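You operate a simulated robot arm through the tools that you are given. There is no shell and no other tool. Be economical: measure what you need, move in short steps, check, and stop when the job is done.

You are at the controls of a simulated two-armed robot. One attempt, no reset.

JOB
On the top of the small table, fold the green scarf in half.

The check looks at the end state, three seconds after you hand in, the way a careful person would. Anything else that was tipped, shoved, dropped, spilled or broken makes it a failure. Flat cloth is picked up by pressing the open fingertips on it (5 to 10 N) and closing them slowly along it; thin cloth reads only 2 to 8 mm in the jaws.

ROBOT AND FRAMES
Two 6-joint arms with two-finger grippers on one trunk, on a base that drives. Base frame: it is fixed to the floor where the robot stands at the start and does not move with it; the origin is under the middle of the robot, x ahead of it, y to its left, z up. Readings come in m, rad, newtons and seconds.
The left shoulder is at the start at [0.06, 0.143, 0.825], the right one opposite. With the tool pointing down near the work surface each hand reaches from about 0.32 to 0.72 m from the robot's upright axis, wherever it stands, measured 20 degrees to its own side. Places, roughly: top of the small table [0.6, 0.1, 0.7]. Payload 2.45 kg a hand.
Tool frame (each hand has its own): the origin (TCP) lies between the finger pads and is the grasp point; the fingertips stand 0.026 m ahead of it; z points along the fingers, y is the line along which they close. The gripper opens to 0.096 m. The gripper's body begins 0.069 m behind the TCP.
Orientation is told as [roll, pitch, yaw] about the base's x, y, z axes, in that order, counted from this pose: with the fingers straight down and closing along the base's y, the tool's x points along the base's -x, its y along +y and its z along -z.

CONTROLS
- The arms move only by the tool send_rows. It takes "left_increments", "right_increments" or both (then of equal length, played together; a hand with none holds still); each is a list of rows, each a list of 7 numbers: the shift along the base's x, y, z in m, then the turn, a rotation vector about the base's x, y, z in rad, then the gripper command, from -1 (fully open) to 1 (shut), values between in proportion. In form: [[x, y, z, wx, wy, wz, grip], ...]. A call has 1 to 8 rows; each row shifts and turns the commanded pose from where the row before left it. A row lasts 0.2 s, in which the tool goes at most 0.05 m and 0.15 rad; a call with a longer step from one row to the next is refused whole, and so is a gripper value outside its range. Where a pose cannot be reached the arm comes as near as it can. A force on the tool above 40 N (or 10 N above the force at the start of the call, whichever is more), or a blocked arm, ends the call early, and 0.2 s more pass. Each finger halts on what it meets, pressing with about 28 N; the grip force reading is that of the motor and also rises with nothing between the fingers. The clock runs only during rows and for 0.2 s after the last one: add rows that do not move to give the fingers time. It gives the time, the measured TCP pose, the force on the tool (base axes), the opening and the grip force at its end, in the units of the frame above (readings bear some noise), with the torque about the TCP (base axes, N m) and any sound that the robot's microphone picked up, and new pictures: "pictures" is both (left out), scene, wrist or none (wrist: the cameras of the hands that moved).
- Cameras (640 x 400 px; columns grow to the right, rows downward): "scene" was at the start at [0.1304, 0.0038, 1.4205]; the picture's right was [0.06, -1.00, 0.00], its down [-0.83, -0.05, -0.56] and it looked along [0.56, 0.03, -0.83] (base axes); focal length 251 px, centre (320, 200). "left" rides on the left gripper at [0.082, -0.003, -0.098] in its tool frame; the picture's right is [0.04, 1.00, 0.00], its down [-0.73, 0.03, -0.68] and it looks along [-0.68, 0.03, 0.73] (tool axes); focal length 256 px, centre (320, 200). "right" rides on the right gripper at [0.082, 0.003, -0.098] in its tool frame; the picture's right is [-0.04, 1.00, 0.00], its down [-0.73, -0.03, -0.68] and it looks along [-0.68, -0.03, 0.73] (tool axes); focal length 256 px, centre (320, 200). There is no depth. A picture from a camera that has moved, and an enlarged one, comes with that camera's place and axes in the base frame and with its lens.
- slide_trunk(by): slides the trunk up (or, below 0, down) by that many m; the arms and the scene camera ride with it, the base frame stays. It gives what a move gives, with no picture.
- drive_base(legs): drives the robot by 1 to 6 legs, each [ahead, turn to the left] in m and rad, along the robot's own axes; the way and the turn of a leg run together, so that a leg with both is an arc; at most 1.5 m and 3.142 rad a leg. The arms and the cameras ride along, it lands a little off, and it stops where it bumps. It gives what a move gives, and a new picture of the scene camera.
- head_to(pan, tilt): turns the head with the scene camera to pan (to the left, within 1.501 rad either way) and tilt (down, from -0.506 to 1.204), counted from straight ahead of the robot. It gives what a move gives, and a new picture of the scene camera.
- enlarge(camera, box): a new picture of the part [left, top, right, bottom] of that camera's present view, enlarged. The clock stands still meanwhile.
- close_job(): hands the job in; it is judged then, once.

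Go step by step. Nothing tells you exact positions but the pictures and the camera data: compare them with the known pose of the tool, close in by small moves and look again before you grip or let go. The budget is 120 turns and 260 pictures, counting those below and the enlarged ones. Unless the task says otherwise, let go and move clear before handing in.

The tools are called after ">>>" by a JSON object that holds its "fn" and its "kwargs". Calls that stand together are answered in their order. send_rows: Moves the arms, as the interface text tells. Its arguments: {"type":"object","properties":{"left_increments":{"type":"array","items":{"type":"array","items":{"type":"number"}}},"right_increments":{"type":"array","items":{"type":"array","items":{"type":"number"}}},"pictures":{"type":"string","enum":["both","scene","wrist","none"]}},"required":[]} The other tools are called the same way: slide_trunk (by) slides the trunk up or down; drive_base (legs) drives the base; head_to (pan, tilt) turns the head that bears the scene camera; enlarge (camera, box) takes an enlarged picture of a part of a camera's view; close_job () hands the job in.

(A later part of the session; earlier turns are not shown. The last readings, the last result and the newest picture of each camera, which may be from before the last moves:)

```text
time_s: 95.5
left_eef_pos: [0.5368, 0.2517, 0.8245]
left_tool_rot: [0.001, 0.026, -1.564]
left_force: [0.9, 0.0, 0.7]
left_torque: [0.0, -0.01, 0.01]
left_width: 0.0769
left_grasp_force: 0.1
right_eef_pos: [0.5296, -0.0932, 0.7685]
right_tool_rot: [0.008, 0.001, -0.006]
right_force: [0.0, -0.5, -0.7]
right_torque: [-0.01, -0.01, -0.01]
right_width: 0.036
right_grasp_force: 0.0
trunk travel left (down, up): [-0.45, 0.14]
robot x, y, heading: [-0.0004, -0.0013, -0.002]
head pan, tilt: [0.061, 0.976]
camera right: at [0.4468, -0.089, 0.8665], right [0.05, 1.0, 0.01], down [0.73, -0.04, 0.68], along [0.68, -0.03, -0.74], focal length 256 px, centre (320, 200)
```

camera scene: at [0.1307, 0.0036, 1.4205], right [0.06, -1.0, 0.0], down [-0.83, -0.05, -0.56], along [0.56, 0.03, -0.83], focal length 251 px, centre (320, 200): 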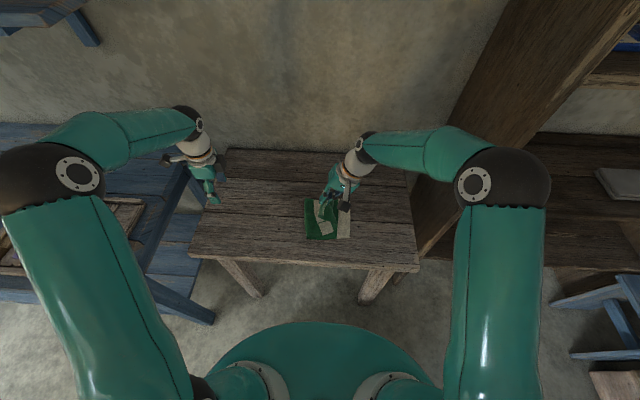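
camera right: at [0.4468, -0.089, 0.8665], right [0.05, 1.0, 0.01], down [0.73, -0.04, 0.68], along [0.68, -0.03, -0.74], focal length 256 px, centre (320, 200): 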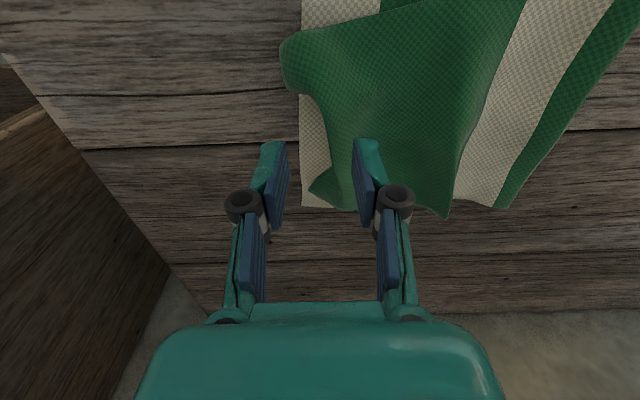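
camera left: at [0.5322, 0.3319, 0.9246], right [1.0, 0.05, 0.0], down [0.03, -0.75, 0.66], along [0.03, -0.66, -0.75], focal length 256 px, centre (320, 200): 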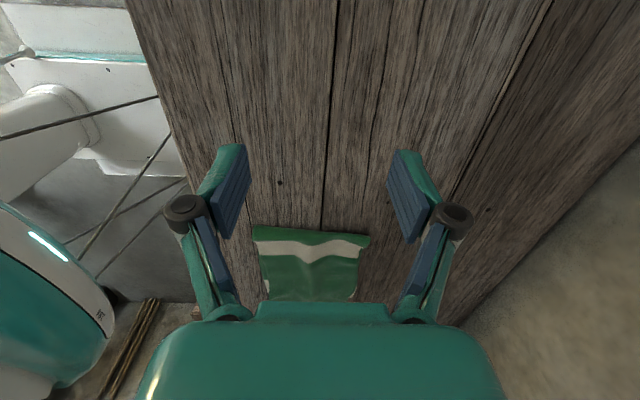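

>>> {"fn": "send_rows", "kwargs": {"right_increments": [[0, 0.008, -0.015, 0, 0, 0, 0.25], [0, 0, -0.015, 0, 0, 0, 0.25], [0, 0, -0.006, 0, 0, 0, 0.25], [0, 0, -0.0025, 0, 0, 0, 0.25], [0, 0, 0, 0, 0, 0, 0.25]], "pictures": "wrist"}}

```text
time_s: 96.7
left_eef_pos: [0.5358, 0.2526, 0.8252]
left_tool_rot: [0.003, 0.026, -1.566]
left_force: [-0.5, -1.0, 0.3]
left_torque: [-0.02, -0.02, 0.0]
left_width: 0.0767
left_grasp_force: 0.0
right_eef_pos: [0.5292, -0.0859, 0.7288]
right_tool_rot: [0.008, 0.003, -0.006]
right_force: [0.4, -0.5, 0.6]
right_torque: [0.02, -0.01, -0.02]
right_width: 0.0361
right_grasp_force: 0.0
trunk travel left (down, up): [-0.45, 0.14]
robot x, y, heading: [0.0013, 0.0024, 0.003]
head pan, tilt: [0.061, 0.976]
camera right: at [0.4467, -0.0818, 0.8278], right [0.05, 1.0, 0.01], down [0.73, -0.04, 0.68], along [0.68, -0.03, -0.74], focal length 256 px, centre (320, 200)
```

right: 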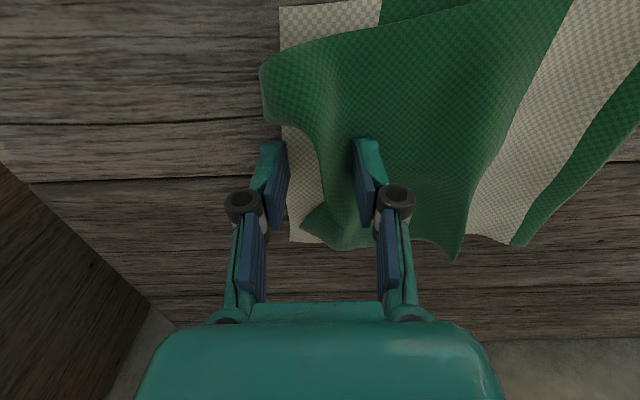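

>>> {"fn": "send_rows", "kwargs": {"right_increments": [[0, 0, -0.0005, 0, 0, 0, 0.4], [0, 0, 0, 0, 0, 0, 0.55], [0, 0, 0, 0, 0, 0, 0.7], [0, 0, 0, 0, 0, 0, 0.85], [0, 0, 0, 0, 0, 0, 1], [0, 0, 0, 0, 0, 0, 1]], "pictures": "wrist"}}

```text
time_s: 98.1
left_eef_pos: [0.536, 0.2529, 0.8257]
left_tool_rot: [0.002, 0.026, -1.565]
left_force: [-0.3, 0.9, 0.0]
left_torque: [-0.03, 0.03, -0.01]
left_width: 0.0765
left_grasp_force: 0.1
right_eef_pos: [0.5293, -0.0865, 0.7287]
right_tool_rot: [0.008, 0.002, -0.006]
right_force: [0.0, 0.4, -0.6]
right_torque: [0.01, 0.03, -0.02]
right_width: 0.005
right_grasp_force: 35.6
trunk travel left (down, up): [-0.45, 0.14]
robot x, y, heading: [0.0002, 0.0003, -0.001]
head pan, tilt: [0.061, 0.976]
camera right: at [0.4465, -0.0821, 0.8272], right [0.05, 1.0, 0.01], down [0.73, -0.04, 0.68], along [0.68, -0.03, -0.74], focal length 256 px, centre (320, 200)
```

right: 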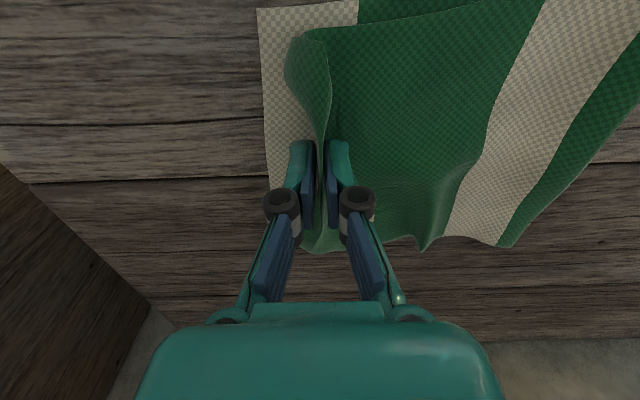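

The rim is held. I lift so the tail drops out, then lower while moving left.

>>> {"fn": "send_rows", "kwargs": {"right_increments": [[0, 0, 0.02, 0, 0, 0, 1], [0, 0, 0.02, 0, 0, 0, 1], [0, 0, 0.01, 0, 0, 0, 1], [0, 0, 0, 0, 0, 0, 1]], "pictures": "wrist"}}

>>> {"fn": "enlarge", "kwargs": {"camera": "scene", "box": [280, 180, 380, 245]}}

```text
time_s: 99.1
left_eef_pos: [0.5354, 0.2532, 0.8245]
left_tool_rot: [0.002, 0.027, -1.566]
left_force: [0.5, 0.5, -0.5]
left_torque: [-0.05, -0.01, -0.03]
left_width: 0.0768
left_grasp_force: 0.2
right_eef_pos: [0.5285, -0.0859, 0.7781]
right_tool_rot: [0.007, 0.002, -0.005]
right_force: [0.1, 0.6, 1.6]
right_torque: [0.59, -0.12, -0.01]
right_width: 0.0011
right_grasp_force: 27.1
trunk travel left (down, up): [-0.45, 0.14]
robot x, y, heading: [0.0, 0.004, -0.0]
head pan, tilt: [0.061, 0.976]
camera right: at [0.4461, -0.0812, 0.8774], right [0.05, 1.0, 0.01], down [0.73, -0.04, 0.68], along [0.68, -0.03, -0.74], focal length 256 px, centre (320, 200)
```

right: 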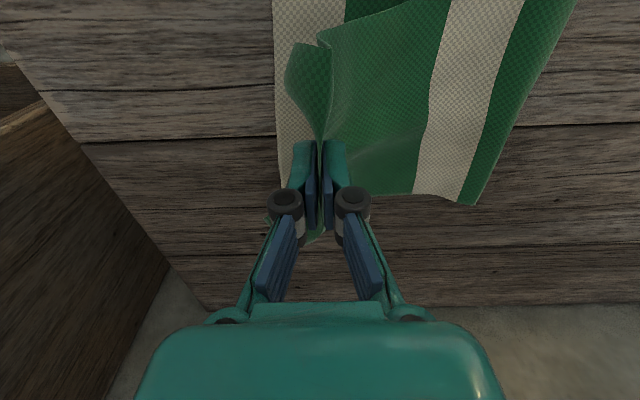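

```text
6.15 times, centred on (330, 212) of scene
camera zoom: at [0.1307, 0.004, 1.4205], right [0.06, -1.0, 0.0], down [-0.83, -0.05, -0.56], along [0.56, 0.03, -0.83], focal length 1546 px, centre (258, 123)
```

zoom: 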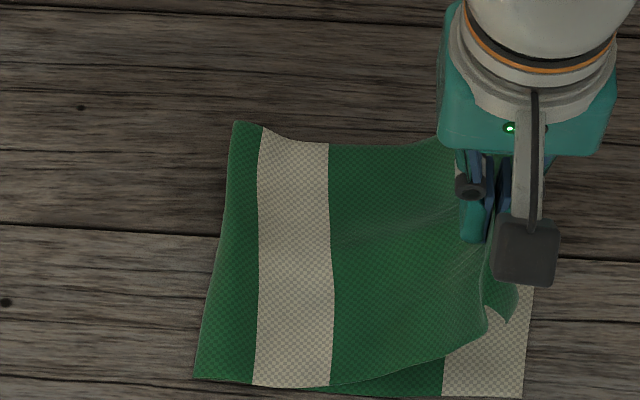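

>>> {"fn": "send_rows", "kwargs": {"right_increments": [[0, 0.035, 0.02, 0, 0, 0, 1], [0, 0.035, 0.01, 0, 0, 0, 1], [0, -0.025, -0.01, 0, 0, 0, 1], [0, -0.028, -0.02, 0, 0, 0, 1], [0, -0.016, -0.018, 0, 0, 0, 1], [0, 0.006, -0.012, 0, 0, 0, 1], [0, 0.006, -0.01, 0, 0, 0, 1], [0, 0.003, -0.004, 0, 0, 0, 1]], "pictures": "wrist"}}

>>> {"fn": "enlarge", "kwargs": {"camera": "scene", "box": [280, 180, 380, 245]}}

```text
time_s: 100.9
left_eef_pos: [0.5355, 0.2538, 0.8246]
left_tool_rot: [0.002, 0.026, -1.565]
left_force: [-0.9, -0.3, -0.3]
left_torque: [0.02, -0.02, 0.05]
left_width: 0.0769
left_grasp_force: 0.1
right_eef_pos: [0.5272, -0.071, 0.7336]
right_tool_rot: [0.008, 0.002, -0.006]
right_force: [-0.1, -2.2, 0.4]
right_torque: [0.21, 0.03, 0.0]
right_width: 0.0036
right_grasp_force: 34.8
trunk travel left (down, up): [-0.45, 0.14]
robot x, y, heading: [-0.0006, 0.0007, -0.004]
head pan, tilt: [0.061, 0.976]
camera right: at [0.4455, -0.0665, 0.8324], right [0.05, 1.0, 0.01], down [0.73, -0.04, 0.68], along [0.68, -0.03, -0.74], focal length 256 px, centre (320, 200)
```

right: 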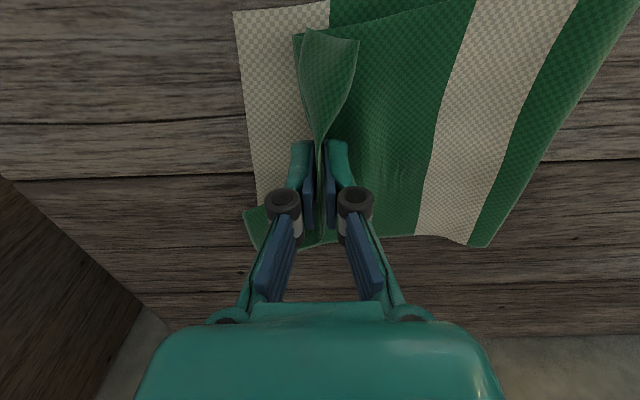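

```text
6.15 times, centred on (330, 212) of scene
camera zoom: at [0.1307, 0.0036, 1.4205], right [0.06, -1.0, 0.0], down [-0.83, -0.05, -0.56], along [0.56, 0.03, -0.83], focal length 1546 px, centre (258, 123)
```

zoom: 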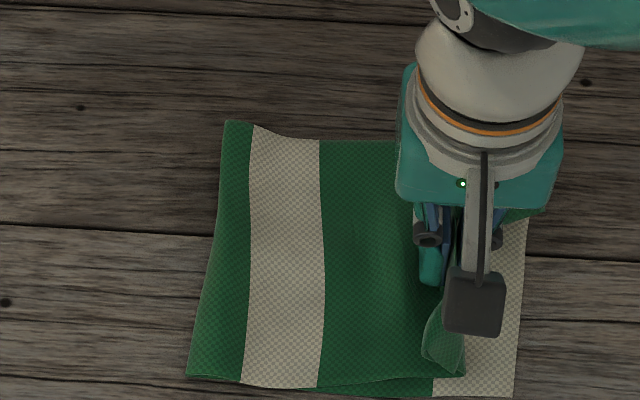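

The far half laid out to the right and the near half flipped up on top. I release, then sweep that flap to the right with the left hand, as worked before.

>>> {"fn": "send_rows", "kwargs": {"right_increments": [[0, 0, 0.0, 0, 0, 0, 0.85], [0, 0, 0.001, 0, 0, 0, 0.7], [0, 0, 0.002, 0, 0, 0, 0.55], [0, 0, 0.015, 0, 0, 0, 0.55], [0, -0.01, 0.03, 0, 0, 0, 0.55], [-0.01, -0.03, 0.03, 0, 0, 0, 0.55], [-0.03, -0.035, 0.015, 0, 0, 0, 0.55], [-0.03, -0.035, 0.01, 0, 0, 0, 0.55]], "pictures": "none"}}

>>> {"fn": "enlarge", "kwargs": {"camera": "scene", "box": [280, 180, 380, 245]}}

```text
time_s: 102.7
left_eef_pos: [0.5357, 0.2524, 0.8248]
left_tool_rot: [0.002, 0.028, -1.566]
left_force: [0.1, 0.1, -0.5]
left_torque: [-0.01, 0.0, -0.03]
left_width: 0.0769
left_grasp_force: 0.0
right_eef_pos: [0.4573, -0.1781, 0.8356]
right_tool_rot: [0.008, -0.001, -0.004]
right_force: [-1.0, 0.1, -0.8]
right_torque: [-0.05, 0.0, 0.0]
right_width: 0.0215
right_grasp_force: 0.0
trunk travel left (down, up): [-0.45, 0.14]
robot x, y, heading: [0.001, -0.0033, -0.001]
head pan, tilt: [0.061, 0.976]
```

```text
6.15 times, centred on (330, 212) of scene
camera zoom: at [0.1298, 0.0033, 1.4206], right [0.06, -1.0, 0.0], down [-0.83, -0.05, -0.56], along [0.56, 0.03, -0.83], focal length 1546 px, centre (258, 123)
```

zoom: 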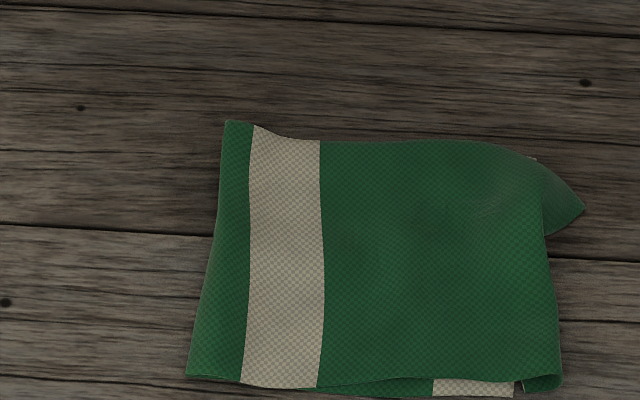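

>>> {"fn": "enlarge", "kwargs": {"camera": "scene", "box": [332, 195, 378, 247]}}

>>> {"fn": "enlarge", "kwargs": {"camera": "right", "box": [320, 0, 640, 220]}}

```text
7.69 times, centred on (355, 221) of scene
camera zoom: at [0.1298, 0.0033, 1.4206], right [0.06, -1.0, 0.0], down [-0.83, -0.05, -0.56], along [0.56, 0.03, -0.83], focal length 1933 px, centre (51, 38)
```

zoom: 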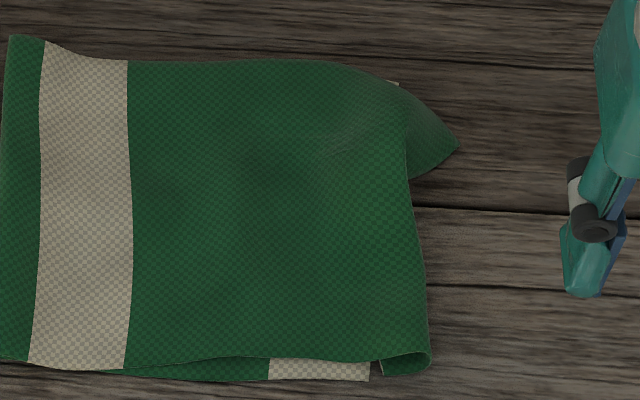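

```text
1.82 times, centred on (480, 110) of right
camera zoom: at [0.3748, -0.1757, 0.9356], right [0.05, 1.0, 0.01], down [0.73, -0.04, 0.68], along [0.68, -0.03, -0.73], focal length 465 px, centre (29, 364)
```

zoom: 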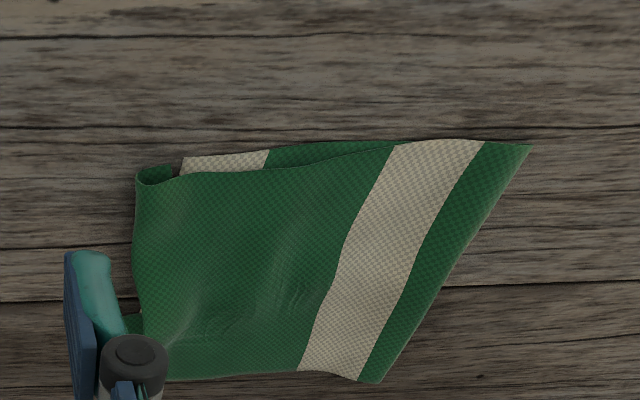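

It is nearly neat, but about 2.5 cm of the top end is curled under beyond the bottom end, because the cloth springs about 6 cm rightward on release. I'll re-pinch the rim, unroll further, and set it down about 5 cm shorter so it springs into place.

>>> {"fn": "send_rows", "kwargs": {"right_increments": [[0.02, 0.012, -0.01, 0, 0, 0, 0.25], [0.02, 0.015, -0.015, 0, 0, 0, 0.25], [0.02, 0.02, -0.02, 0, 0, 0, 0.25], [0.013, 0.015, -0.025, 0, 0, 0, 0.25], [0, 0, -0.02, 0, 0, 0, 0.25], [0, 0, -0.01, 0, 0, 0, 0.25], [0, 0, 0, 0, 0, 0, 0.25]], "pictures": "wrist"}}

```text
time_s: 104.3
left_eef_pos: [0.5361, 0.2522, 0.8251]
left_tool_rot: [0.003, 0.026, -1.567]
left_force: [0.6, 0.8, -0.2]
left_torque: [0.0, -0.01, -0.01]
left_width: 0.0771
left_grasp_force: 0.1
right_eef_pos: [0.5332, -0.1182, 0.7369]
right_tool_rot: [0.007, 0.003, -0.006]
right_force: [0.3, -0.4, 0.1]
right_torque: [0.0, 0.0, 0.01]
right_width: 0.036
right_grasp_force: 0.0
trunk travel left (down, up): [-0.45, 0.14]
robot x, y, heading: [-0.0037, -0.0009, -0.001]
head pan, tilt: [0.061, 0.976]
camera right: at [0.4497, -0.1135, 0.8362], right [0.05, 1.0, 0.01], down [0.73, -0.04, 0.68], along [0.68, -0.03, -0.73], focal length 256 px, centre (320, 200)
```

right: 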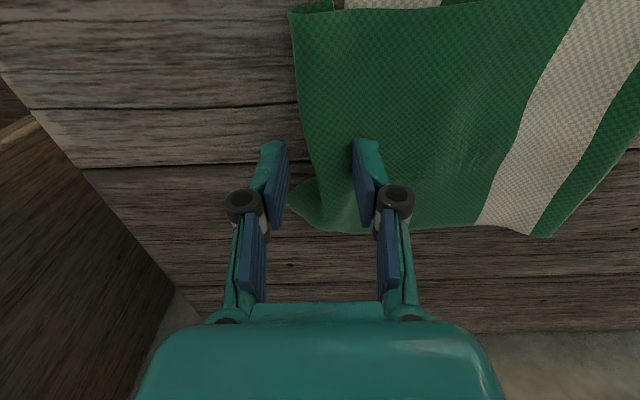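

>>> {"fn": "send_rows", "kwargs": {"right_increments": [[0, 0.001, -0.006, 0, 0, 0, 0.25], [0, 0, -0.0025, 0, 0, 0, 0.25], [0, 0, 0, 0, 0, 0, 0.4], [0, 0, 0, 0, 0, 0, 0.55], [0, 0, 0, 0, 0, 0, 0.7], [0, 0, 0, 0, 0, 0, 0.85], [0, 0, 0, 0, 0, 0, 1], [0, 0, 0, 0, 0, 0, 1]], "pictures": "wrist"}}

```text
time_s: 106.1
left_eef_pos: [0.5368, 0.2533, 0.8248]
left_tool_rot: [0.002, 0.027, -1.566]
left_force: [-0.3, 1.1, -0.5]
left_torque: [-0.04, -0.01, -0.03]
left_width: 0.0769
left_grasp_force: 0.1
right_eef_pos: [0.5316, -0.117, 0.7284]
right_tool_rot: [0.006, -0.002, -0.007]
right_force: [0.4, -4.8, 17.1]
right_torque: [0.08, -0.02, 0.02]
right_width: 0.0056
right_grasp_force: 27.9
trunk travel left (down, up): [-0.45, 0.14]
robot x, y, heading: [0.0001, 0.003, -0.005]
head pan, tilt: [0.061, 0.976]
camera right: at [0.449, -0.1128, 0.8283], right [0.05, 1.0, 0.01], down [0.73, -0.04, 0.68], along [0.68, -0.03, -0.73], focal length 256 px, centre (320, 200)
```

right: 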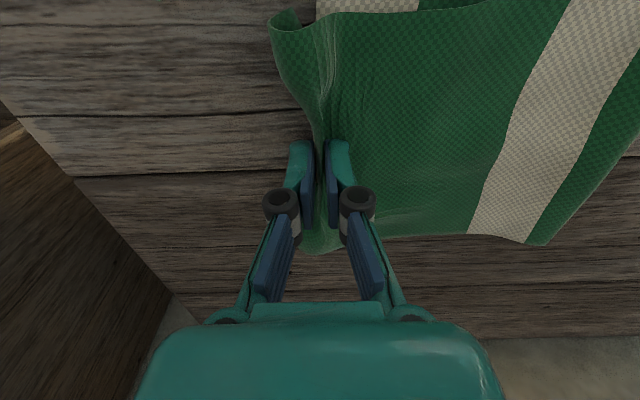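

>>> {"fn": "send_rows", "kwargs": {"right_increments": [[0, 0.0, 0.02, 0.0, 0, 0, 1], [0, 0.015, 0.025, 0, 0, 0, 1], [0, 0.03, 0.02, 0, 0, 0, 1], [0, 0.03, 0.015, 0, 0, 0, 1], [0, 0.03, 0.01, 0, 0, 0, 1], [0, 0.03, 0.0, 0, 0, 0, 1], [0, 0.025, 0, 0, 0, 0, 1], [0, 0, 0, 0, 0, 0, 1]], "pictures": "wrist"}}

>>> {"fn": "enlarge", "kwargs": {"camera": "scene", "box": [260, 165, 420, 265]}}

```text
time_s: 107.9
left_eef_pos: [0.5361, 0.2525, 0.825]
left_tool_rot: [0.001, 0.029, -1.565]
left_force: [0.4, -0.2, 0.1]
left_torque: [0.04, -0.01, -0.02]
left_width: 0.0768
left_grasp_force: 0.1
right_eef_pos: [0.531, 0.0432, 0.8192]
right_tool_rot: [0.007, 0.003, -0.008]
right_force: [-0.1, -2.1, 1.3]
right_torque: [-0.25, -0.03, -0.02]
right_width: 0.001
right_grasp_force: 24.6
trunk travel left (down, up): [-0.45, 0.14]
robot x, y, heading: [-0.0005, -0.0013, -0.004]
head pan, tilt: [0.061, 0.976]
camera right: at [0.4487, 0.0478, 0.9184], right [0.05, 1.0, 0.01], down [0.73, -0.04, 0.68], along [0.68, -0.03, -0.74], focal length 256 px, centre (320, 200)
```

right: 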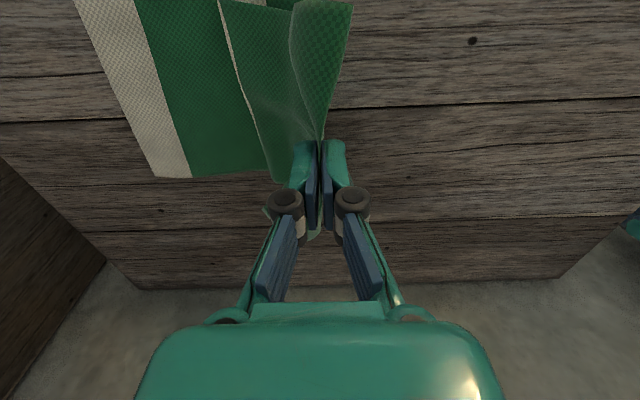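

```text
4.00 times, centred on (340, 215) of scene
camera zoom: at [0.1307, 0.0035, 1.4205], right [0.06, -1.0, 0.0], down [-0.83, -0.05, -0.56], along [0.56, 0.03, -0.83], focal length 1005 px, centre (240, 140)
```

zoom: 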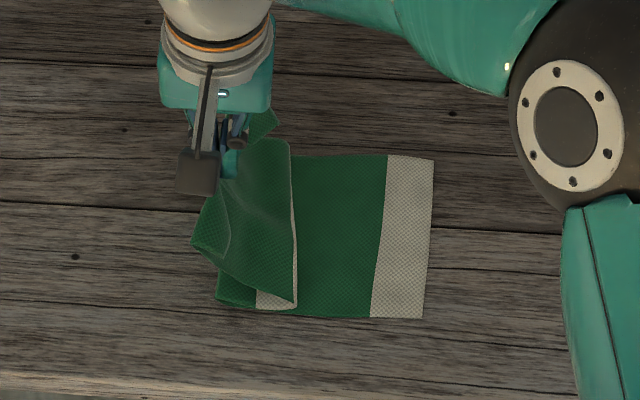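

>>> {"fn": "send_rows", "kwargs": {"right_increments": [[0, 0.03, 0.005, 0, 0, 0, 1], [0, 0.02, 0.0, 0, 0, 0, 1], [0, 0, 0, 0, 0, 0, 1], [0, -0.03, 0, 0, 0, 0, 1], [0, -0.03, 0.0, 0, 0, 0, 1], [0, -0.03, -0.005, 0, 0, 0, 1], [0, -0.03, -0.01, 0, 0, 0, 1], [0, -0.03, -0.015, 0, 0, 0, 1]], "pictures": "none"}}

>>> {"fn": "send_rows", "kwargs": {"right_increments": [[0, -0.018, -0.015, 0, 0, 0, 1], [0, -0.01, -0.012, 0, 0, 0, 1], [0, 0.006, -0.01, 0, 0, 0, 1], [0, 0.008, -0.01, 0, 0, 0, 1], [0, 0.008, -0.009, 0, 0, 0, 1], [0, 0.006, -0.004, 0, 0, 0, 1], [0, 0, 0, 0, 0, 0, 1]], "pictures": "wrist"}}

>>> {"fn": "enlarge", "kwargs": {"camera": "scene", "box": [280, 180, 380, 245]}}

```text
time_s: 109.7
left_eef_pos: [0.5362, 0.252, 0.8245]
left_tool_rot: [0.0, 0.027, -1.565]
left_force: [-0.2, -1.0, 0.8]
left_torque: [0.05, 0.03, -0.01]
left_width: 0.0765
left_grasp_force: 0.1
right_eef_pos: [0.5321, -0.0577, 0.7909]
right_tool_rot: [0.006, 0.0, -0.005]
right_force: [0.9, 1.8, 0.5]
right_torque: [-0.12, 0.01, 0.01]
right_width: 0.0048
right_grasp_force: 24.4
trunk travel left (down, up): [-0.45, 0.14]
robot x, y, heading: [-0.0026, -0.0001, -0.0]
head pan, tilt: [0.061, 0.976]
```

```text
time_s: 111.3
left_eef_pos: [0.5363, 0.2535, 0.8241]
left_tool_rot: [0.002, 0.025, -1.567]
left_force: [0.3, -0.4, -0.1]
left_torque: [-0.05, -0.01, 0.02]
left_width: 0.0767
left_grasp_force: 0.0
right_eef_pos: [0.5318, -0.0566, 0.732]
right_tool_rot: [0.006, 0.002, -0.007]
right_force: [1.4, -0.4, -3.2]
right_torque: [-0.01, 0.07, -0.04]
right_width: 0.0047
right_grasp_force: 23.6
trunk travel left (down, up): [-0.45, 0.14]
robot x, y, heading: [0.0006, 0.0011, -0.002]
head pan, tilt: [0.061, 0.976]
camera right: at [0.4495, -0.0523, 0.8324], right [0.05, 1.0, 0.01], down [0.73, -0.04, 0.68], along [0.68, -0.03, -0.74], focal length 256 px, centre (320, 200)
```

right: 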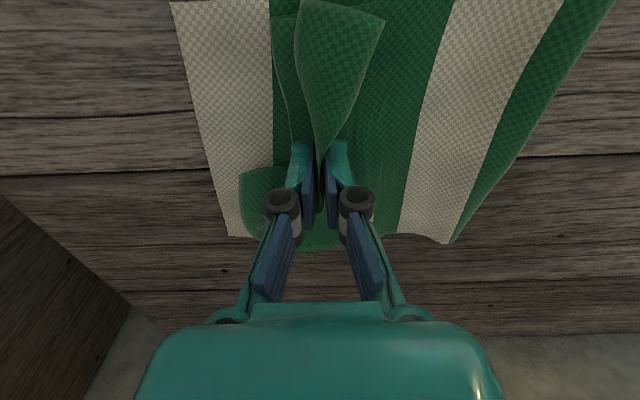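

```text
6.15 times, centred on (330, 212) of scene
camera zoom: at [0.1307, 0.0038, 1.4205], right [0.06, -1.0, 0.0], down [-0.83, -0.05, -0.56], along [0.56, 0.03, -0.83], focal length 1546 px, centre (258, 123)
```

zoom: 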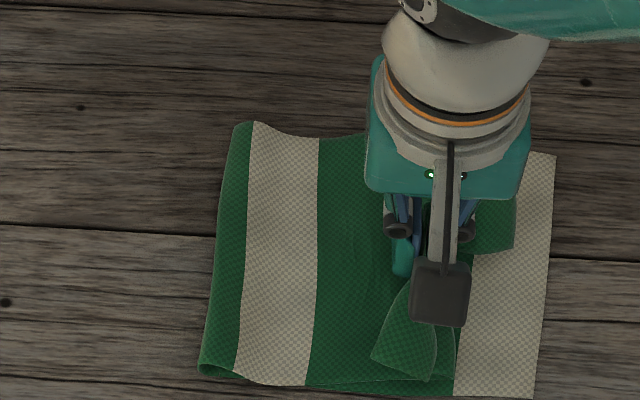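

The bottom half is now about 0.18 m, and the end is gathered short of the bottom end. I release and watch the spring-back.

>>> {"fn": "send_rows", "kwargs": {"right_increments": [[0, 0, 0.0, 0, 0, 0, 0.85], [0, 0, 0.001, 0, 0, 0, 0.7], [0, 0, 0.002, 0, 0, 0, 0.5], [0, 0, 0.015, 0, 0, 0, 0.5], [0, -0.01, 0.03, 0, 0, 0, 0.5], [-0.01, -0.03, 0.03, 0, 0, 0, 0.5], [-0.03, -0.035, 0.015, 0, 0, 0, 0.5], [-0.03, -0.035, 0.01, 0, 0, 0, 0.5]], "pictures": "none"}}

>>> {"fn": "enlarge", "kwargs": {"camera": "scene", "box": [280, 180, 380, 245]}}

```text
time_s: 113.1
left_eef_pos: [0.5359, 0.2521, 0.826]
left_tool_rot: [0.002, 0.026, -1.566]
left_force: [-0.7, 0.2, -0.6]
left_torque: [0.0, -0.02, 0.05]
left_width: 0.0765
left_grasp_force: 0.1
right_eef_pos: [0.461, -0.1671, 0.838]
right_tool_rot: [0.007, 0.001, -0.007]
right_force: [0.1, -0.7, -0.9]
right_torque: [0.02, -0.02, 0.0]
right_width: 0.0242
right_grasp_force: 0.1
trunk travel left (down, up): [-0.45, 0.14]
robot x, y, heading: [-0.0001, -0.0001, 0.0]
head pan, tilt: [0.061, 0.976]
```

```text
6.15 times, centred on (330, 212) of scene
camera zoom: at [0.1297, 0.0034, 1.4206], right [0.06, -1.0, 0.0], down [-0.83, -0.05, -0.56], along [0.56, 0.03, -0.83], focal length 1546 px, centre (258, 123)
```

zoom: 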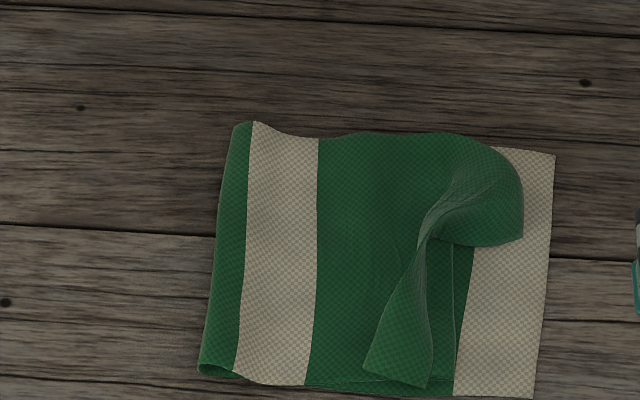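

Only the near part of the end is flipped back on top now. I sweep it to the right with the left hand.

>>> {"fn": "send_rows", "kwargs": {"left_increments": [[-0.005, -0.045, 0, 0, 0, 0, -0.25], [-0.005, -0.045, 0, 0, 0, 0, -0.25], [-0.005, -0.045, 0, 0, 0, 0, -0.25], [-0.005, -0.045, 0, 0, 0, 0, -0.25], [-0.001, -0.035, -0.02, 0, 0, 0, -0.25], [0, -0.025, -0.03, 0, 0, 0, -0.25], [0, 0, -0.03, 0, 0, 0, -0.25], [0, 0, -0.012, 0, 0, 0, -0.25]], "pictures": "wrist"}}

```text
time_s: 114.9
left_eef_pos: [0.5153, 0.013, 0.7304]
left_tool_rot: [0.0, 0.026, -1.566]
left_force: [-0.3, -1.2, 0.3]
left_torque: [-0.01, 0.01, 0.01]
left_width: 0.0599
left_grasp_force: 0.2
right_eef_pos: [0.4627, -0.1655, 0.837]
right_tool_rot: [0.006, 0.003, -0.008]
right_force: [0.1, -0.3, -0.4]
right_torque: [-0.04, -0.02, 0.0]
right_width: 0.0243
right_grasp_force: 0.0
trunk travel left (down, up): [-0.45, 0.14]
robot x, y, heading: [0.0001, -0.0026, -0.003]
head pan, tilt: [0.061, 0.976]
camera left: at [0.5107, 0.0905, 0.831], right [1.0, 0.05, 0.0], down [0.03, -0.75, 0.66], along [0.03, -0.66, -0.75], focal length 256 px, centre (320, 200)
```

left: 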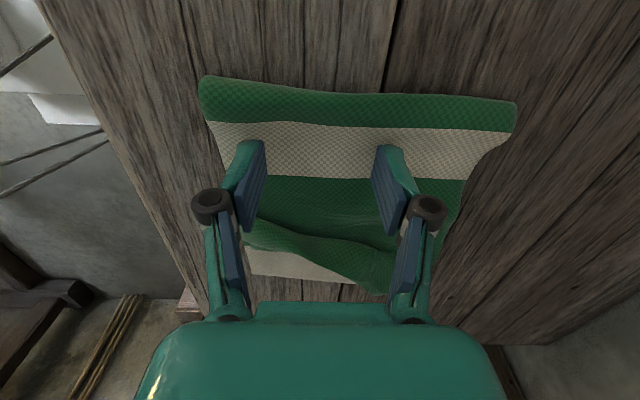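

>>> {"fn": "send_rows", "kwargs": {"left_increments": [[0, -0.01, 0.002, 0, 0, 0, -0.25], [0, -0.018, 0, 0, 0, 0, -0.25], [0, -0.018, 0, 0, 0, 0, -0.25], [0, -0.018, 0, 0, 0, 0, -0.25], [0, -0.018, 0, 0, 0, 0, -0.25], [0, 0, 0, 0, 0, 0, -0.25]], "pictures": "wrist"}}

>>> {"fn": "enlarge", "kwargs": {"camera": "scene", "box": [280, 180, 380, 245]}}

```text
time_s: 116.3
left_eef_pos: [0.5136, -0.07, 0.7334]
left_tool_rot: [0.003, 0.028, -1.564]
left_force: [0.2, -0.2, 0.0]
left_torque: [0.04, 0.0, -0.04]
left_width: 0.0603
left_grasp_force: 0.1
right_eef_pos: [0.4637, -0.1659, 0.8383]
right_tool_rot: [0.007, 0.003, -0.007]
right_force: [-0.1, -0.2, -0.3]
right_torque: [0.03, 0.04, 0.0]
right_width: 0.0239
right_grasp_force: 0.1
trunk travel left (down, up): [-0.45, 0.14]
robot x, y, heading: [-0.0008, 0.0014, -0.001]
head pan, tilt: [0.061, 0.976]
camera left: at [0.5105, 0.0082, 0.833], right [1.0, 0.05, 0.0], down [0.03, -0.75, 0.66], along [0.03, -0.66, -0.75], focal length 256 px, centre (320, 200)
```

left: 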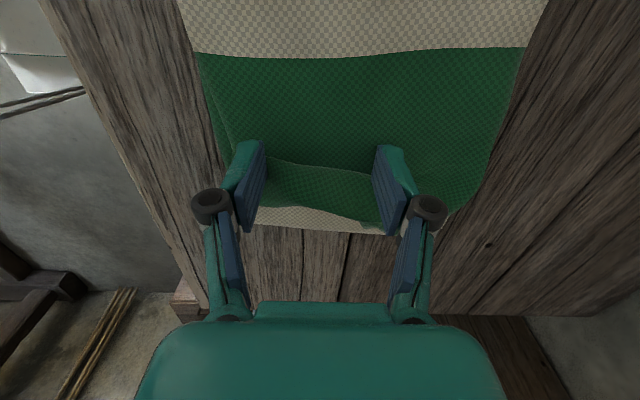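

```text
6.15 times, centred on (330, 212) of scene
camera zoom: at [0.1307, 0.0037, 1.4205], right [0.06, -1.0, 0.0], down [-0.83, -0.05, -0.56], along [0.56, 0.03, -0.83], focal length 1546 px, centre (258, 123)
```

zoom: 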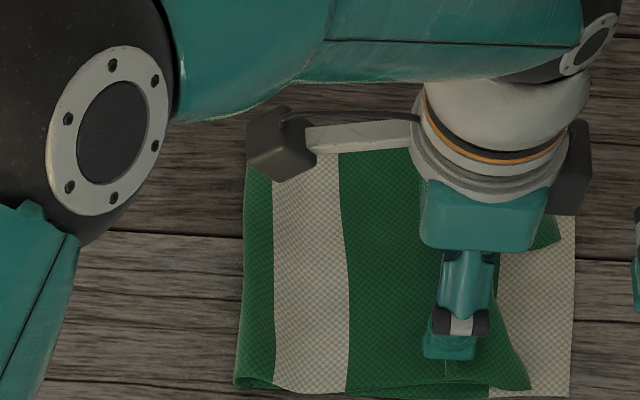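

>>> {"fn": "send_rows", "kwargs": {"left_increments": [[0, -0.015, 0, 0, 0, 0, -0.25], [0, -0.015, 0, 0, 0, 0, -0.25], [0, 0, 0, 0, 0, 0, -0.25], [0, 0.005, 0.03, 0, 0, 0, -0.25], [0, 0.03, 0.035, 0, 0, 0, -0.25], [0, 0.045, 0.015, 0, 0, 0, -0.25], [0, 0.045, 0.01, 0, 0, 0, -0.25], [0, 0.048, 0, 0, 0, 0, -0.25]], "pictures": "wrist"}}

>>> {"fn": "enlarge", "kwargs": {"camera": "scene", "box": [280, 180, 380, 245]}}

```text
time_s: 118.1
left_eef_pos: [0.5154, 0.0735, 0.8211]
left_tool_rot: [0.001, 0.027, -1.566]
left_force: [0.4, -0.5, -0.1]
left_torque: [0.02, 0.01, 0.0]
left_width: 0.06
left_grasp_force: 0.0
right_eef_pos: [0.4625, -0.1656, 0.8373]
right_tool_rot: [0.006, 0.001, -0.005]
right_force: [0.4, 0.6, 0.2]
right_torque: [0.0, -0.01, -0.03]
right_width: 0.024
right_grasp_force: 0.1
trunk travel left (down, up): [-0.45, 0.14]
robot x, y, heading: [-0.002, -0.0011, -0.002]
head pan, tilt: [0.061, 0.976]
camera left: at [0.512, 0.1516, 0.9215], right [1.0, 0.05, 0.0], down [0.03, -0.75, 0.66], along [0.03, -0.66, -0.75], focal length 256 px, centre (320, 200)
```

left: 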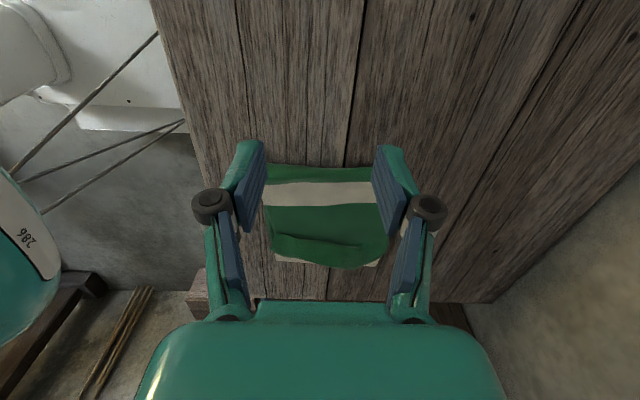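

```text
6.15 times, centred on (330, 212) of scene
camera zoom: at [0.1306, 0.0044, 1.4205], right [0.06, -1.0, 0.0], down [-0.83, -0.05, -0.56], along [0.56, 0.03, -0.83], focal length 1546 px, centre (258, 123)
```

zoom: 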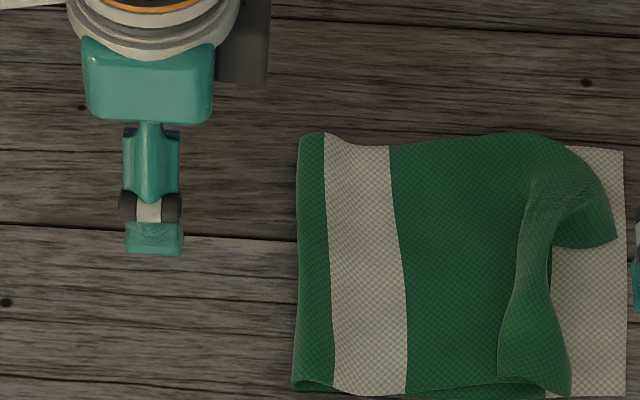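

The sweep dragged the whole scarf right and the flap sprang back. The white bottom end is exposed, so I'll pinch the near flap's standing edge with the right hand and turn it over to the right.

>>> {"fn": "send_rows", "kwargs": {"right_increments": [[0.01, 0.015, -0.02, 0, 0, 0, -0.04], [0.01, 0.015, -0.025, 0, 0, 0, -0.04], [0.012, 0.016, -0.03, 0, 0, 0, -0.04], [0, 0, 0, 0, 0, 0, -0.04]], "left_increments": [[0, 0.04, 0, 0, 0, 0, -0.25], [0, 0.04, 0, 0, 0, 0, -0.25], [0, 0.04, 0, 0, 0, 0, -0.25], [0, 0.04, 0, 0, 0, 0, -0.25]], "pictures": "wrist"}}

```text
time_s: 119.1
left_eef_pos: [0.5165, 0.23, 0.8241]
left_tool_rot: [0.003, 0.025, -1.565]
left_force: [-0.5, 0.0, 0.2]
left_torque: [-0.01, 0.0, 0.0]
left_width: 0.0601
left_grasp_force: 0.2
right_eef_pos: [0.4958, -0.1197, 0.7613]
right_tool_rot: [0.006, 0.001, -0.008]
right_force: [-0.5, 1.0, -0.4]
right_torque: [-0.04, -0.02, 0.0]
right_width: 0.05
right_grasp_force: 0.0
trunk travel left (down, up): [-0.45, 0.14]
robot x, y, heading: [-0.0005, -0.001, -0.0]
head pan, tilt: [0.061, 0.976]
camera right: at [0.4128, -0.1165, 0.8614], right [0.05, 1.0, 0.01], down [0.73, -0.04, 0.68], along [0.68, -0.03, -0.73], focal length 256 px, centre (320, 200)
camera left: at [0.5115, 0.3091, 0.9236], right [1.0, 0.04, 0.0], down [0.03, -0.75, 0.66], along [0.03, -0.66, -0.75], focal length 256 px, centre (320, 200)
```

right: 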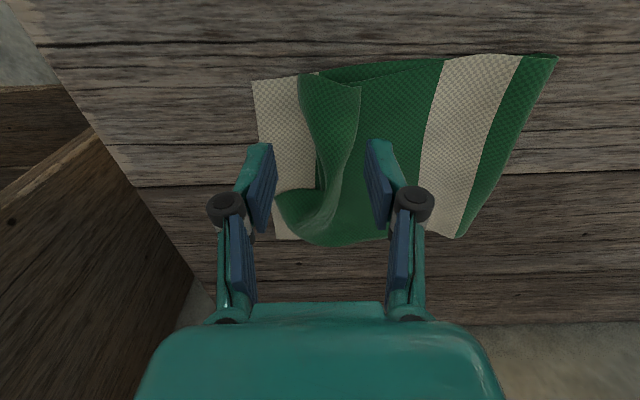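
left: 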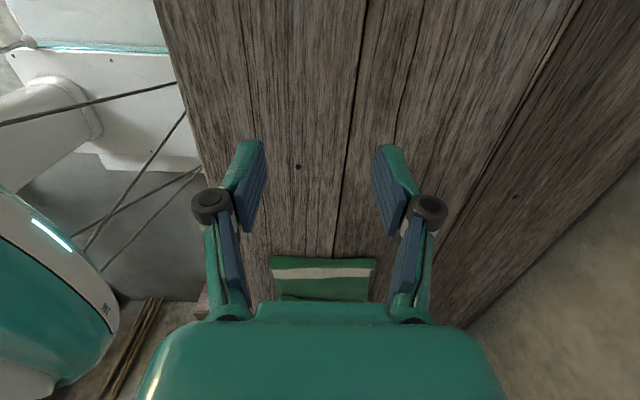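

>>> {"fn": "send_rows", "kwargs": {"right_increments": [[-0.003, 0.007, -0.01, 0, 0, 0, -0.04], [0, 0, -0.012, 0, 0, 0, -0.04], [0, 0, -0.0085, 0, 0, 0, -0.04], [0, 0, 0, 0, 0, 0, -0.04]], "pictures": "wrist"}}

```text
time_s: 120.1
left_eef_pos: [0.5187, 0.2301, 0.8235]
left_tool_rot: [0.003, 0.027, -1.565]
left_force: [0.5, 0.5, 0.5]
left_torque: [0.03, -0.02, 0.0]
left_width: 0.0599
left_grasp_force: 0.1
right_eef_pos: [0.4917, -0.114, 0.7304]
right_tool_rot: [0.007, 0.003, -0.008]
right_force: [-0.2, 0.7, -0.2]
right_torque: [0.0, 0.01, -0.02]
right_width: 0.05
right_grasp_force: 0.0
trunk travel left (down, up): [-0.45, 0.14]
robot x, y, heading: [-0.0001, 0.0006, -0.001]
head pan, tilt: [0.061, 0.976]
camera right: at [0.4082, -0.11, 0.8301], right [0.05, 1.0, 0.01], down [0.73, -0.04, 0.68], along [0.68, -0.03, -0.74], focal length 256 px, centre (320, 200)
```

right: 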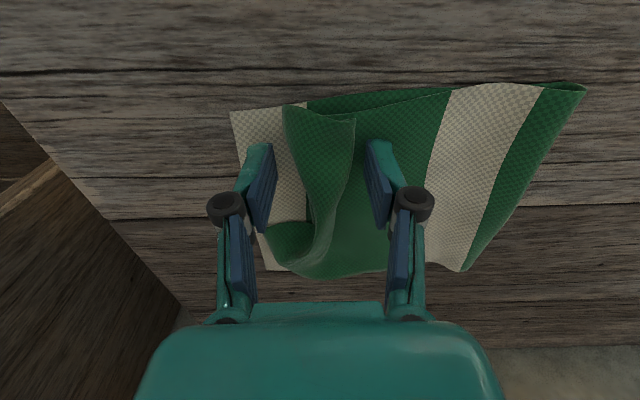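

Good straddle around the flap, so I close.

>>> {"fn": "send_rows", "kwargs": {"right_increments": [[0, 0, 0, 0, 0, 0, 0.15], [0, 0, 0, 0, 0, 0, 0.35], [0, 0, 0, 0, 0, 0, 0.55], [0, 0, 0, 0, 0, 0, 0.75], [0, 0, 0, 0, 0, 0, 1], [0, 0, 0, 0, 0, 0, 1]], "pictures": "wrist"}}

```text
time_s: 121.5
left_eef_pos: [0.5168, 0.2305, 0.8228]
left_tool_rot: [0.002, 0.026, -1.566]
left_force: [0.0, 0.5, 0.9]
left_torque: [0.03, 0.0, 0.0]
left_width: 0.06
left_grasp_force: 0.1
right_eef_pos: [0.4898, -0.1145, 0.7312]
right_tool_rot: [0.007, 0.001, -0.006]
right_force: [0.4, -0.4, 0.0]
right_torque: [0.03, 0.01, -0.01]
right_width: 0.0042
right_grasp_force: 28.4
trunk travel left (down, up): [-0.45, 0.14]
robot x, y, heading: [-0.0023, -0.0, 0.004]
head pan, tilt: [0.061, 0.976]
camera right: at [0.4081, -0.1099, 0.8302], right [0.05, 1.0, 0.01], down [0.73, -0.04, 0.68], along [0.68, -0.03, -0.74], focal length 256 px, centre (320, 200)
```

right: 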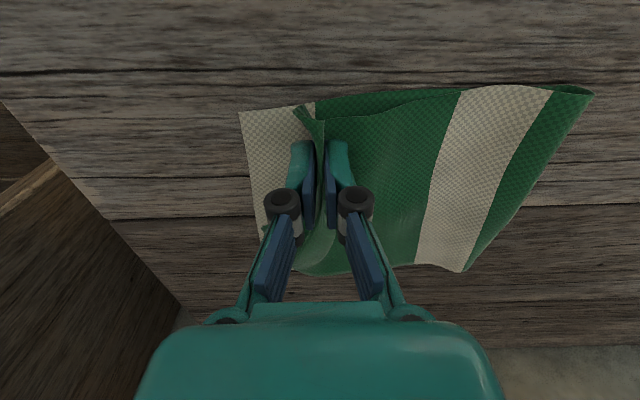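

>>> {"fn": "send_rows", "kwargs": {"right_increments": [[0, 0.0, 0.015, 0.1, 0, 0, 1], [0, 0.0, 0.01, 0.13, 0, 0, 1], [0, -0.005, 0, 0.13, 0, 0, 1], [0, -0.008, -0.005, 0.13, 0, 0, 1], [-0.003, -0.008, -0.005, 0.13, 0, 0, 1], [-0.004, -0.006, -0.005, 0.13, 0, 0, 1], [0, 0, -0.003, 0.08, 0, 0, 1], [0, 0, 0, 0, 0, 0, 1]], "pictures": "wrist"}}

>>> {"fn": "enlarge", "kwargs": {"camera": "scene", "box": [300, 180, 400, 245]}}

```text
time_s: 123.3
left_eef_pos: [0.5167, 0.2309, 0.8238]
left_tool_rot: [0.001, 0.026, -1.565]
left_force: [-0.2, -0.6, 0.0]
left_torque: [-0.01, 0.0, -0.01]
left_width: 0.0597
left_grasp_force: 0.1
right_eef_pos: [0.4845, -0.1411, 0.7381]
right_tool_rot: [0.84, 0.004, -0.004]
right_force: [-0.3, -0.1, -0.7]
right_torque: [-0.06, 0.0, -0.02]
right_width: 0.0037
right_grasp_force: 27.8
trunk travel left (down, up): [-0.45, 0.14]
robot x, y, heading: [-0.0011, 0.0022, -0.004]
head pan, tilt: [0.061, 0.976]
camera right: at [0.4011, -0.2107, 0.8073], right [0.05, 0.67, 0.74], down [0.73, -0.53, 0.43], along [0.68, 0.53, -0.51], focal length 256 px, centre (320, 200)
```

right: 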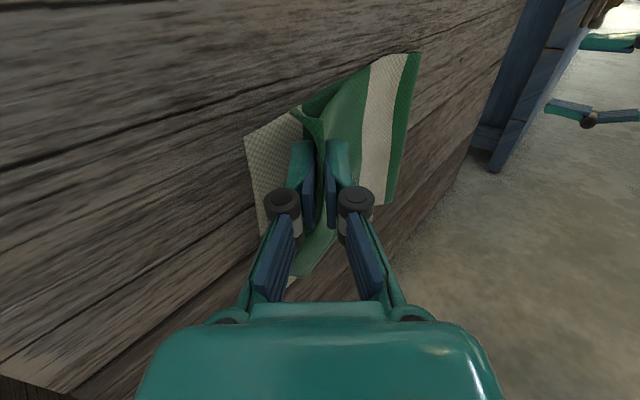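

```text
6.15 times, centred on (350, 212) of scene
camera zoom: at [0.1306, 0.0038, 1.4205], right [0.06, -1.0, 0.0], down [-0.83, -0.05, -0.56], along [0.56, 0.03, -0.83], focal length 1546 px, centre (135, 123)
```

zoom: 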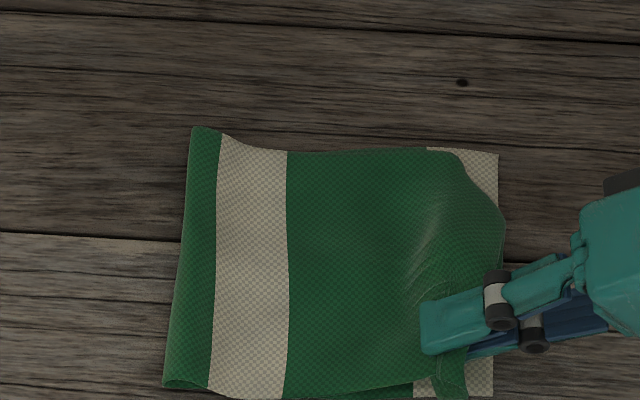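

That is very close. I release and withdraw along the finger direction.

>>> {"fn": "send_rows", "kwargs": {"right_increments": [[0, 0, 0, 0, 0, 0, 0.85], [0, 0, 0.003, 0, 0, 0, 0.72], [0, 0, 0.002, 0, 0, 0, 0.6], [0, -0.012, 0.01, 0, 0, 0, 0.6], [0, -0.02, 0.02, 0, 0, 0, 0.6], [0, -0.02, 0.025, 0, 0, 0, 0.6], [-0.02, 0, 0.03, -0.12, 0, 0, 0.6], [-0.03, 0, 0.03, -0.12, 0, 0, 0.6]], "pictures": "none"}}

>>> {"fn": "enlarge", "kwargs": {"camera": "scene", "box": [300, 180, 400, 245]}}

```text
time_s: 125.1
left_eef_pos: [0.5158, 0.23, 0.824]
left_tool_rot: [0.002, 0.027, -1.563]
left_force: [0.1, 0.3, 1.0]
left_torque: [0.0, -0.03, 0.02]
left_width: 0.0599
left_grasp_force: 0.1
right_eef_pos: [0.4343, -0.1909, 0.861]
right_tool_rot: [0.597, 0.006, -0.005]
right_force: [-0.8, 0.5, 0.7]
right_torque: [0.01, -0.01, 0.0]
right_width: 0.0193
right_grasp_force: 0.2
trunk travel left (down, up): [-0.45, 0.14]
robot x, y, heading: [0.0002, -0.0037, -0.0]
head pan, tilt: [0.061, 0.976]
```

```text
6.15 times, centred on (350, 212) of scene
camera zoom: at [0.1294, 0.0042, 1.4206], right [0.06, -1.0, 0.0], down [-0.83, -0.05, -0.56], along [0.56, 0.03, -0.83], focal length 1546 px, centre (135, 123)
```

zoom: 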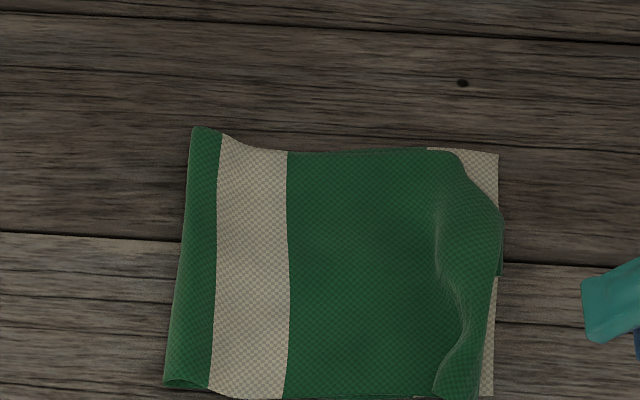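

>>> {"fn": "enlarge", "kwargs": {"camera": "scene", "box": [355, 200, 390, 250]}}

>>> {"fn": "enlarge", "kwargs": {"camera": "scene", "box": [315, 192, 395, 252]}}

```text
8.00 times, centred on (372, 225) of scene
camera zoom: at [0.1294, 0.0042, 1.4206], right [0.06, -1.0, 0.0], down [-0.83, -0.05, -0.56], along [0.56, 0.03, -0.83], focal length 2010 px, centre (-100, 0)
```

zoom: 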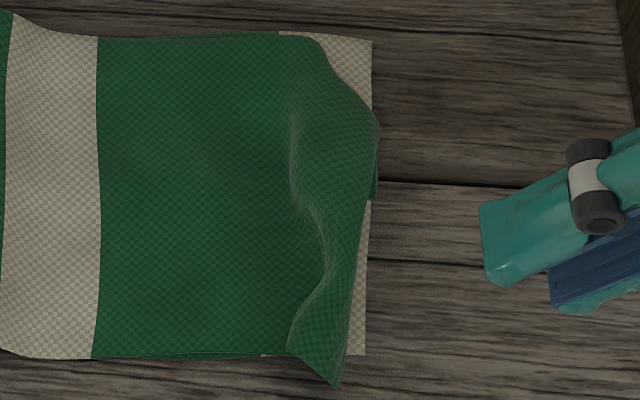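

```text
6.67 times, centred on (355, 222) of scene
camera zoom: at [0.1294, 0.0042, 1.4206], right [0.06, -1.0, 0.0], down [-0.83, -0.05, -0.56], along [0.56, 0.03, -0.83], focal length 1675 px, centre (87, 53)
```

zoom: 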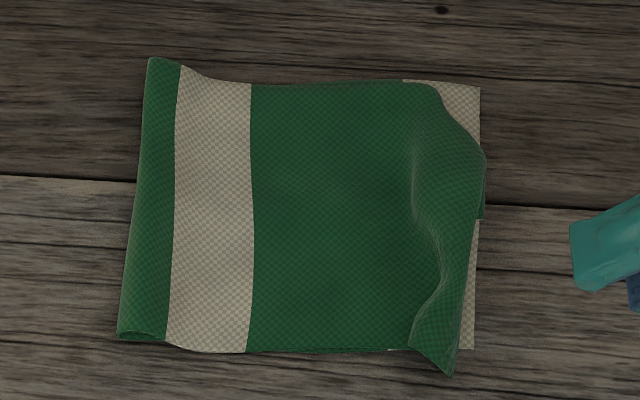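

The scarf is a neat square now, with only a small hem flap near the right end. One more refinement: I hold the scarf near the fold with the left hand and flip the hem outward with the right fingertips.

>>> {"fn": "send_rows", "kwargs": {"left_increments": [[0.01, -0.045, 0, 0, 0, 0, 0.4], [0.012, -0.045, 0, 0, 0, 0, 0.4], [0.012, -0.045, 0, 0, 0, 0, 0.4], [0.012, -0.045, -0.01, 0, 0, 0, 0.4], [0.012, -0.04, -0.02, 0, 0, 0, 0.4], [0.01, -0.025, -0.03, 0, 0, 0, 0.4], [0, 0, -0.025, 0, 0, 0, 0.4], [0, 0, -0.006, 0, 0, 0, 0.4]], "right_increments": [[0.008, 0.01, 0, -0.12, 0, 0, 1], [0.008, 0.015, 0, -0.12, 0, 0, 1], [0.01, 0.015, -0.01, -0.12, 0, 0, 1], [0.01, 0.015, -0.02, -0.12, 0, 0, 1], [0.01, 0.015, -0.02, -0.12, 0, 0, 1], [0.005, 0.01, -0.02, 0, 0, 0, 1], [0, 0.005, -0.01, 0, 0, 0, 1], [0, 0, 0, 0, 0, 0, 1]], "pictures": "wrist"}}

```text
time_s: 126.9
left_eef_pos: [0.5812, -0.012, 0.7312]
left_tool_rot: [0.003, 0.028, -1.564]
left_force: [-1.2, -0.1, 0.0]
left_torque: [-0.02, -0.01, 0.01]
left_width: 0.0277
left_grasp_force: 2.9
right_eef_pos: [0.4863, -0.107, 0.7783]
right_tool_rot: [-0.003, 0.0, -0.009]
right_force: [0.6, -0.1, 0.1]
right_torque: [0.03, -0.02, -0.02]
right_width: 0.0
right_grasp_force: 28.2
trunk travel left (down, up): [-0.45, 0.14]
robot x, y, heading: [-0.0025, -0.0005, 0.007]
head pan, tilt: [0.061, 0.976]
camera right: at [0.4021, -0.1028, 0.8768], right [0.05, 1.0, 0.0], down [0.73, -0.03, 0.68], along [0.68, -0.03, -0.73], focal length 256 px, centre (320, 200)
camera left: at [0.5768, 0.066, 0.8314], right [1.0, 0.05, 0.0], down [0.03, -0.75, 0.66], along [0.03, -0.66, -0.75], focal length 256 px, centre (320, 200)
```

right: 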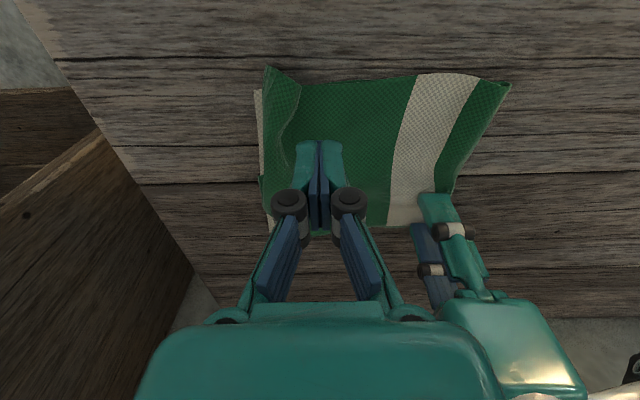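
left: 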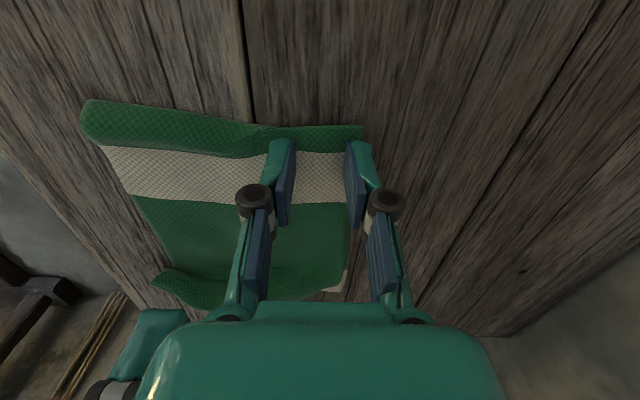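

>>> {"fn": "send_rows", "kwargs": {"left_increments": [[0, 0, -0.001, 0, 0, 0, 0.4], [0, 0, -0.001, 0, 0, 0, 0.4], [0, 0, -0.001, 0, 0, 0, 0.4], [0, 0, -0.001, 0, 0, 0, 0.4]], "right_increments": [[0, 0, -0.02, 0, 0, 0, 1], [0, 0, -0.015, 0, 0, 0, 1], [0, 0, -0.0105, 0, 0, 0, 1], [0, 0, 0, 0, 0, 0, 1]], "pictures": "none"}}

```text
time_s: 127.9
left_eef_pos: [0.5828, -0.0119, 0.7284]
left_tool_rot: [0.003, 0.028, -1.568]
left_force: [-1.7, 0.0, 6.5]
left_torque: [-0.02, -0.01, 0.0]
left_width: 0.0292
left_grasp_force: 0.2
right_eef_pos: [0.485, -0.1074, 0.7329]
right_tool_rot: [-0.003, 0.001, -0.008]
right_force: [0.6, 1.2, -0.5]
right_torque: [-0.01, 0.03, 0.03]
right_width: 0.0
right_grasp_force: 28.0
trunk travel left (down, up): [-0.45, 0.14]
robot x, y, heading: [-0.0018, -0.0034, 0.0]
head pan, tilt: [0.061, 0.976]
```

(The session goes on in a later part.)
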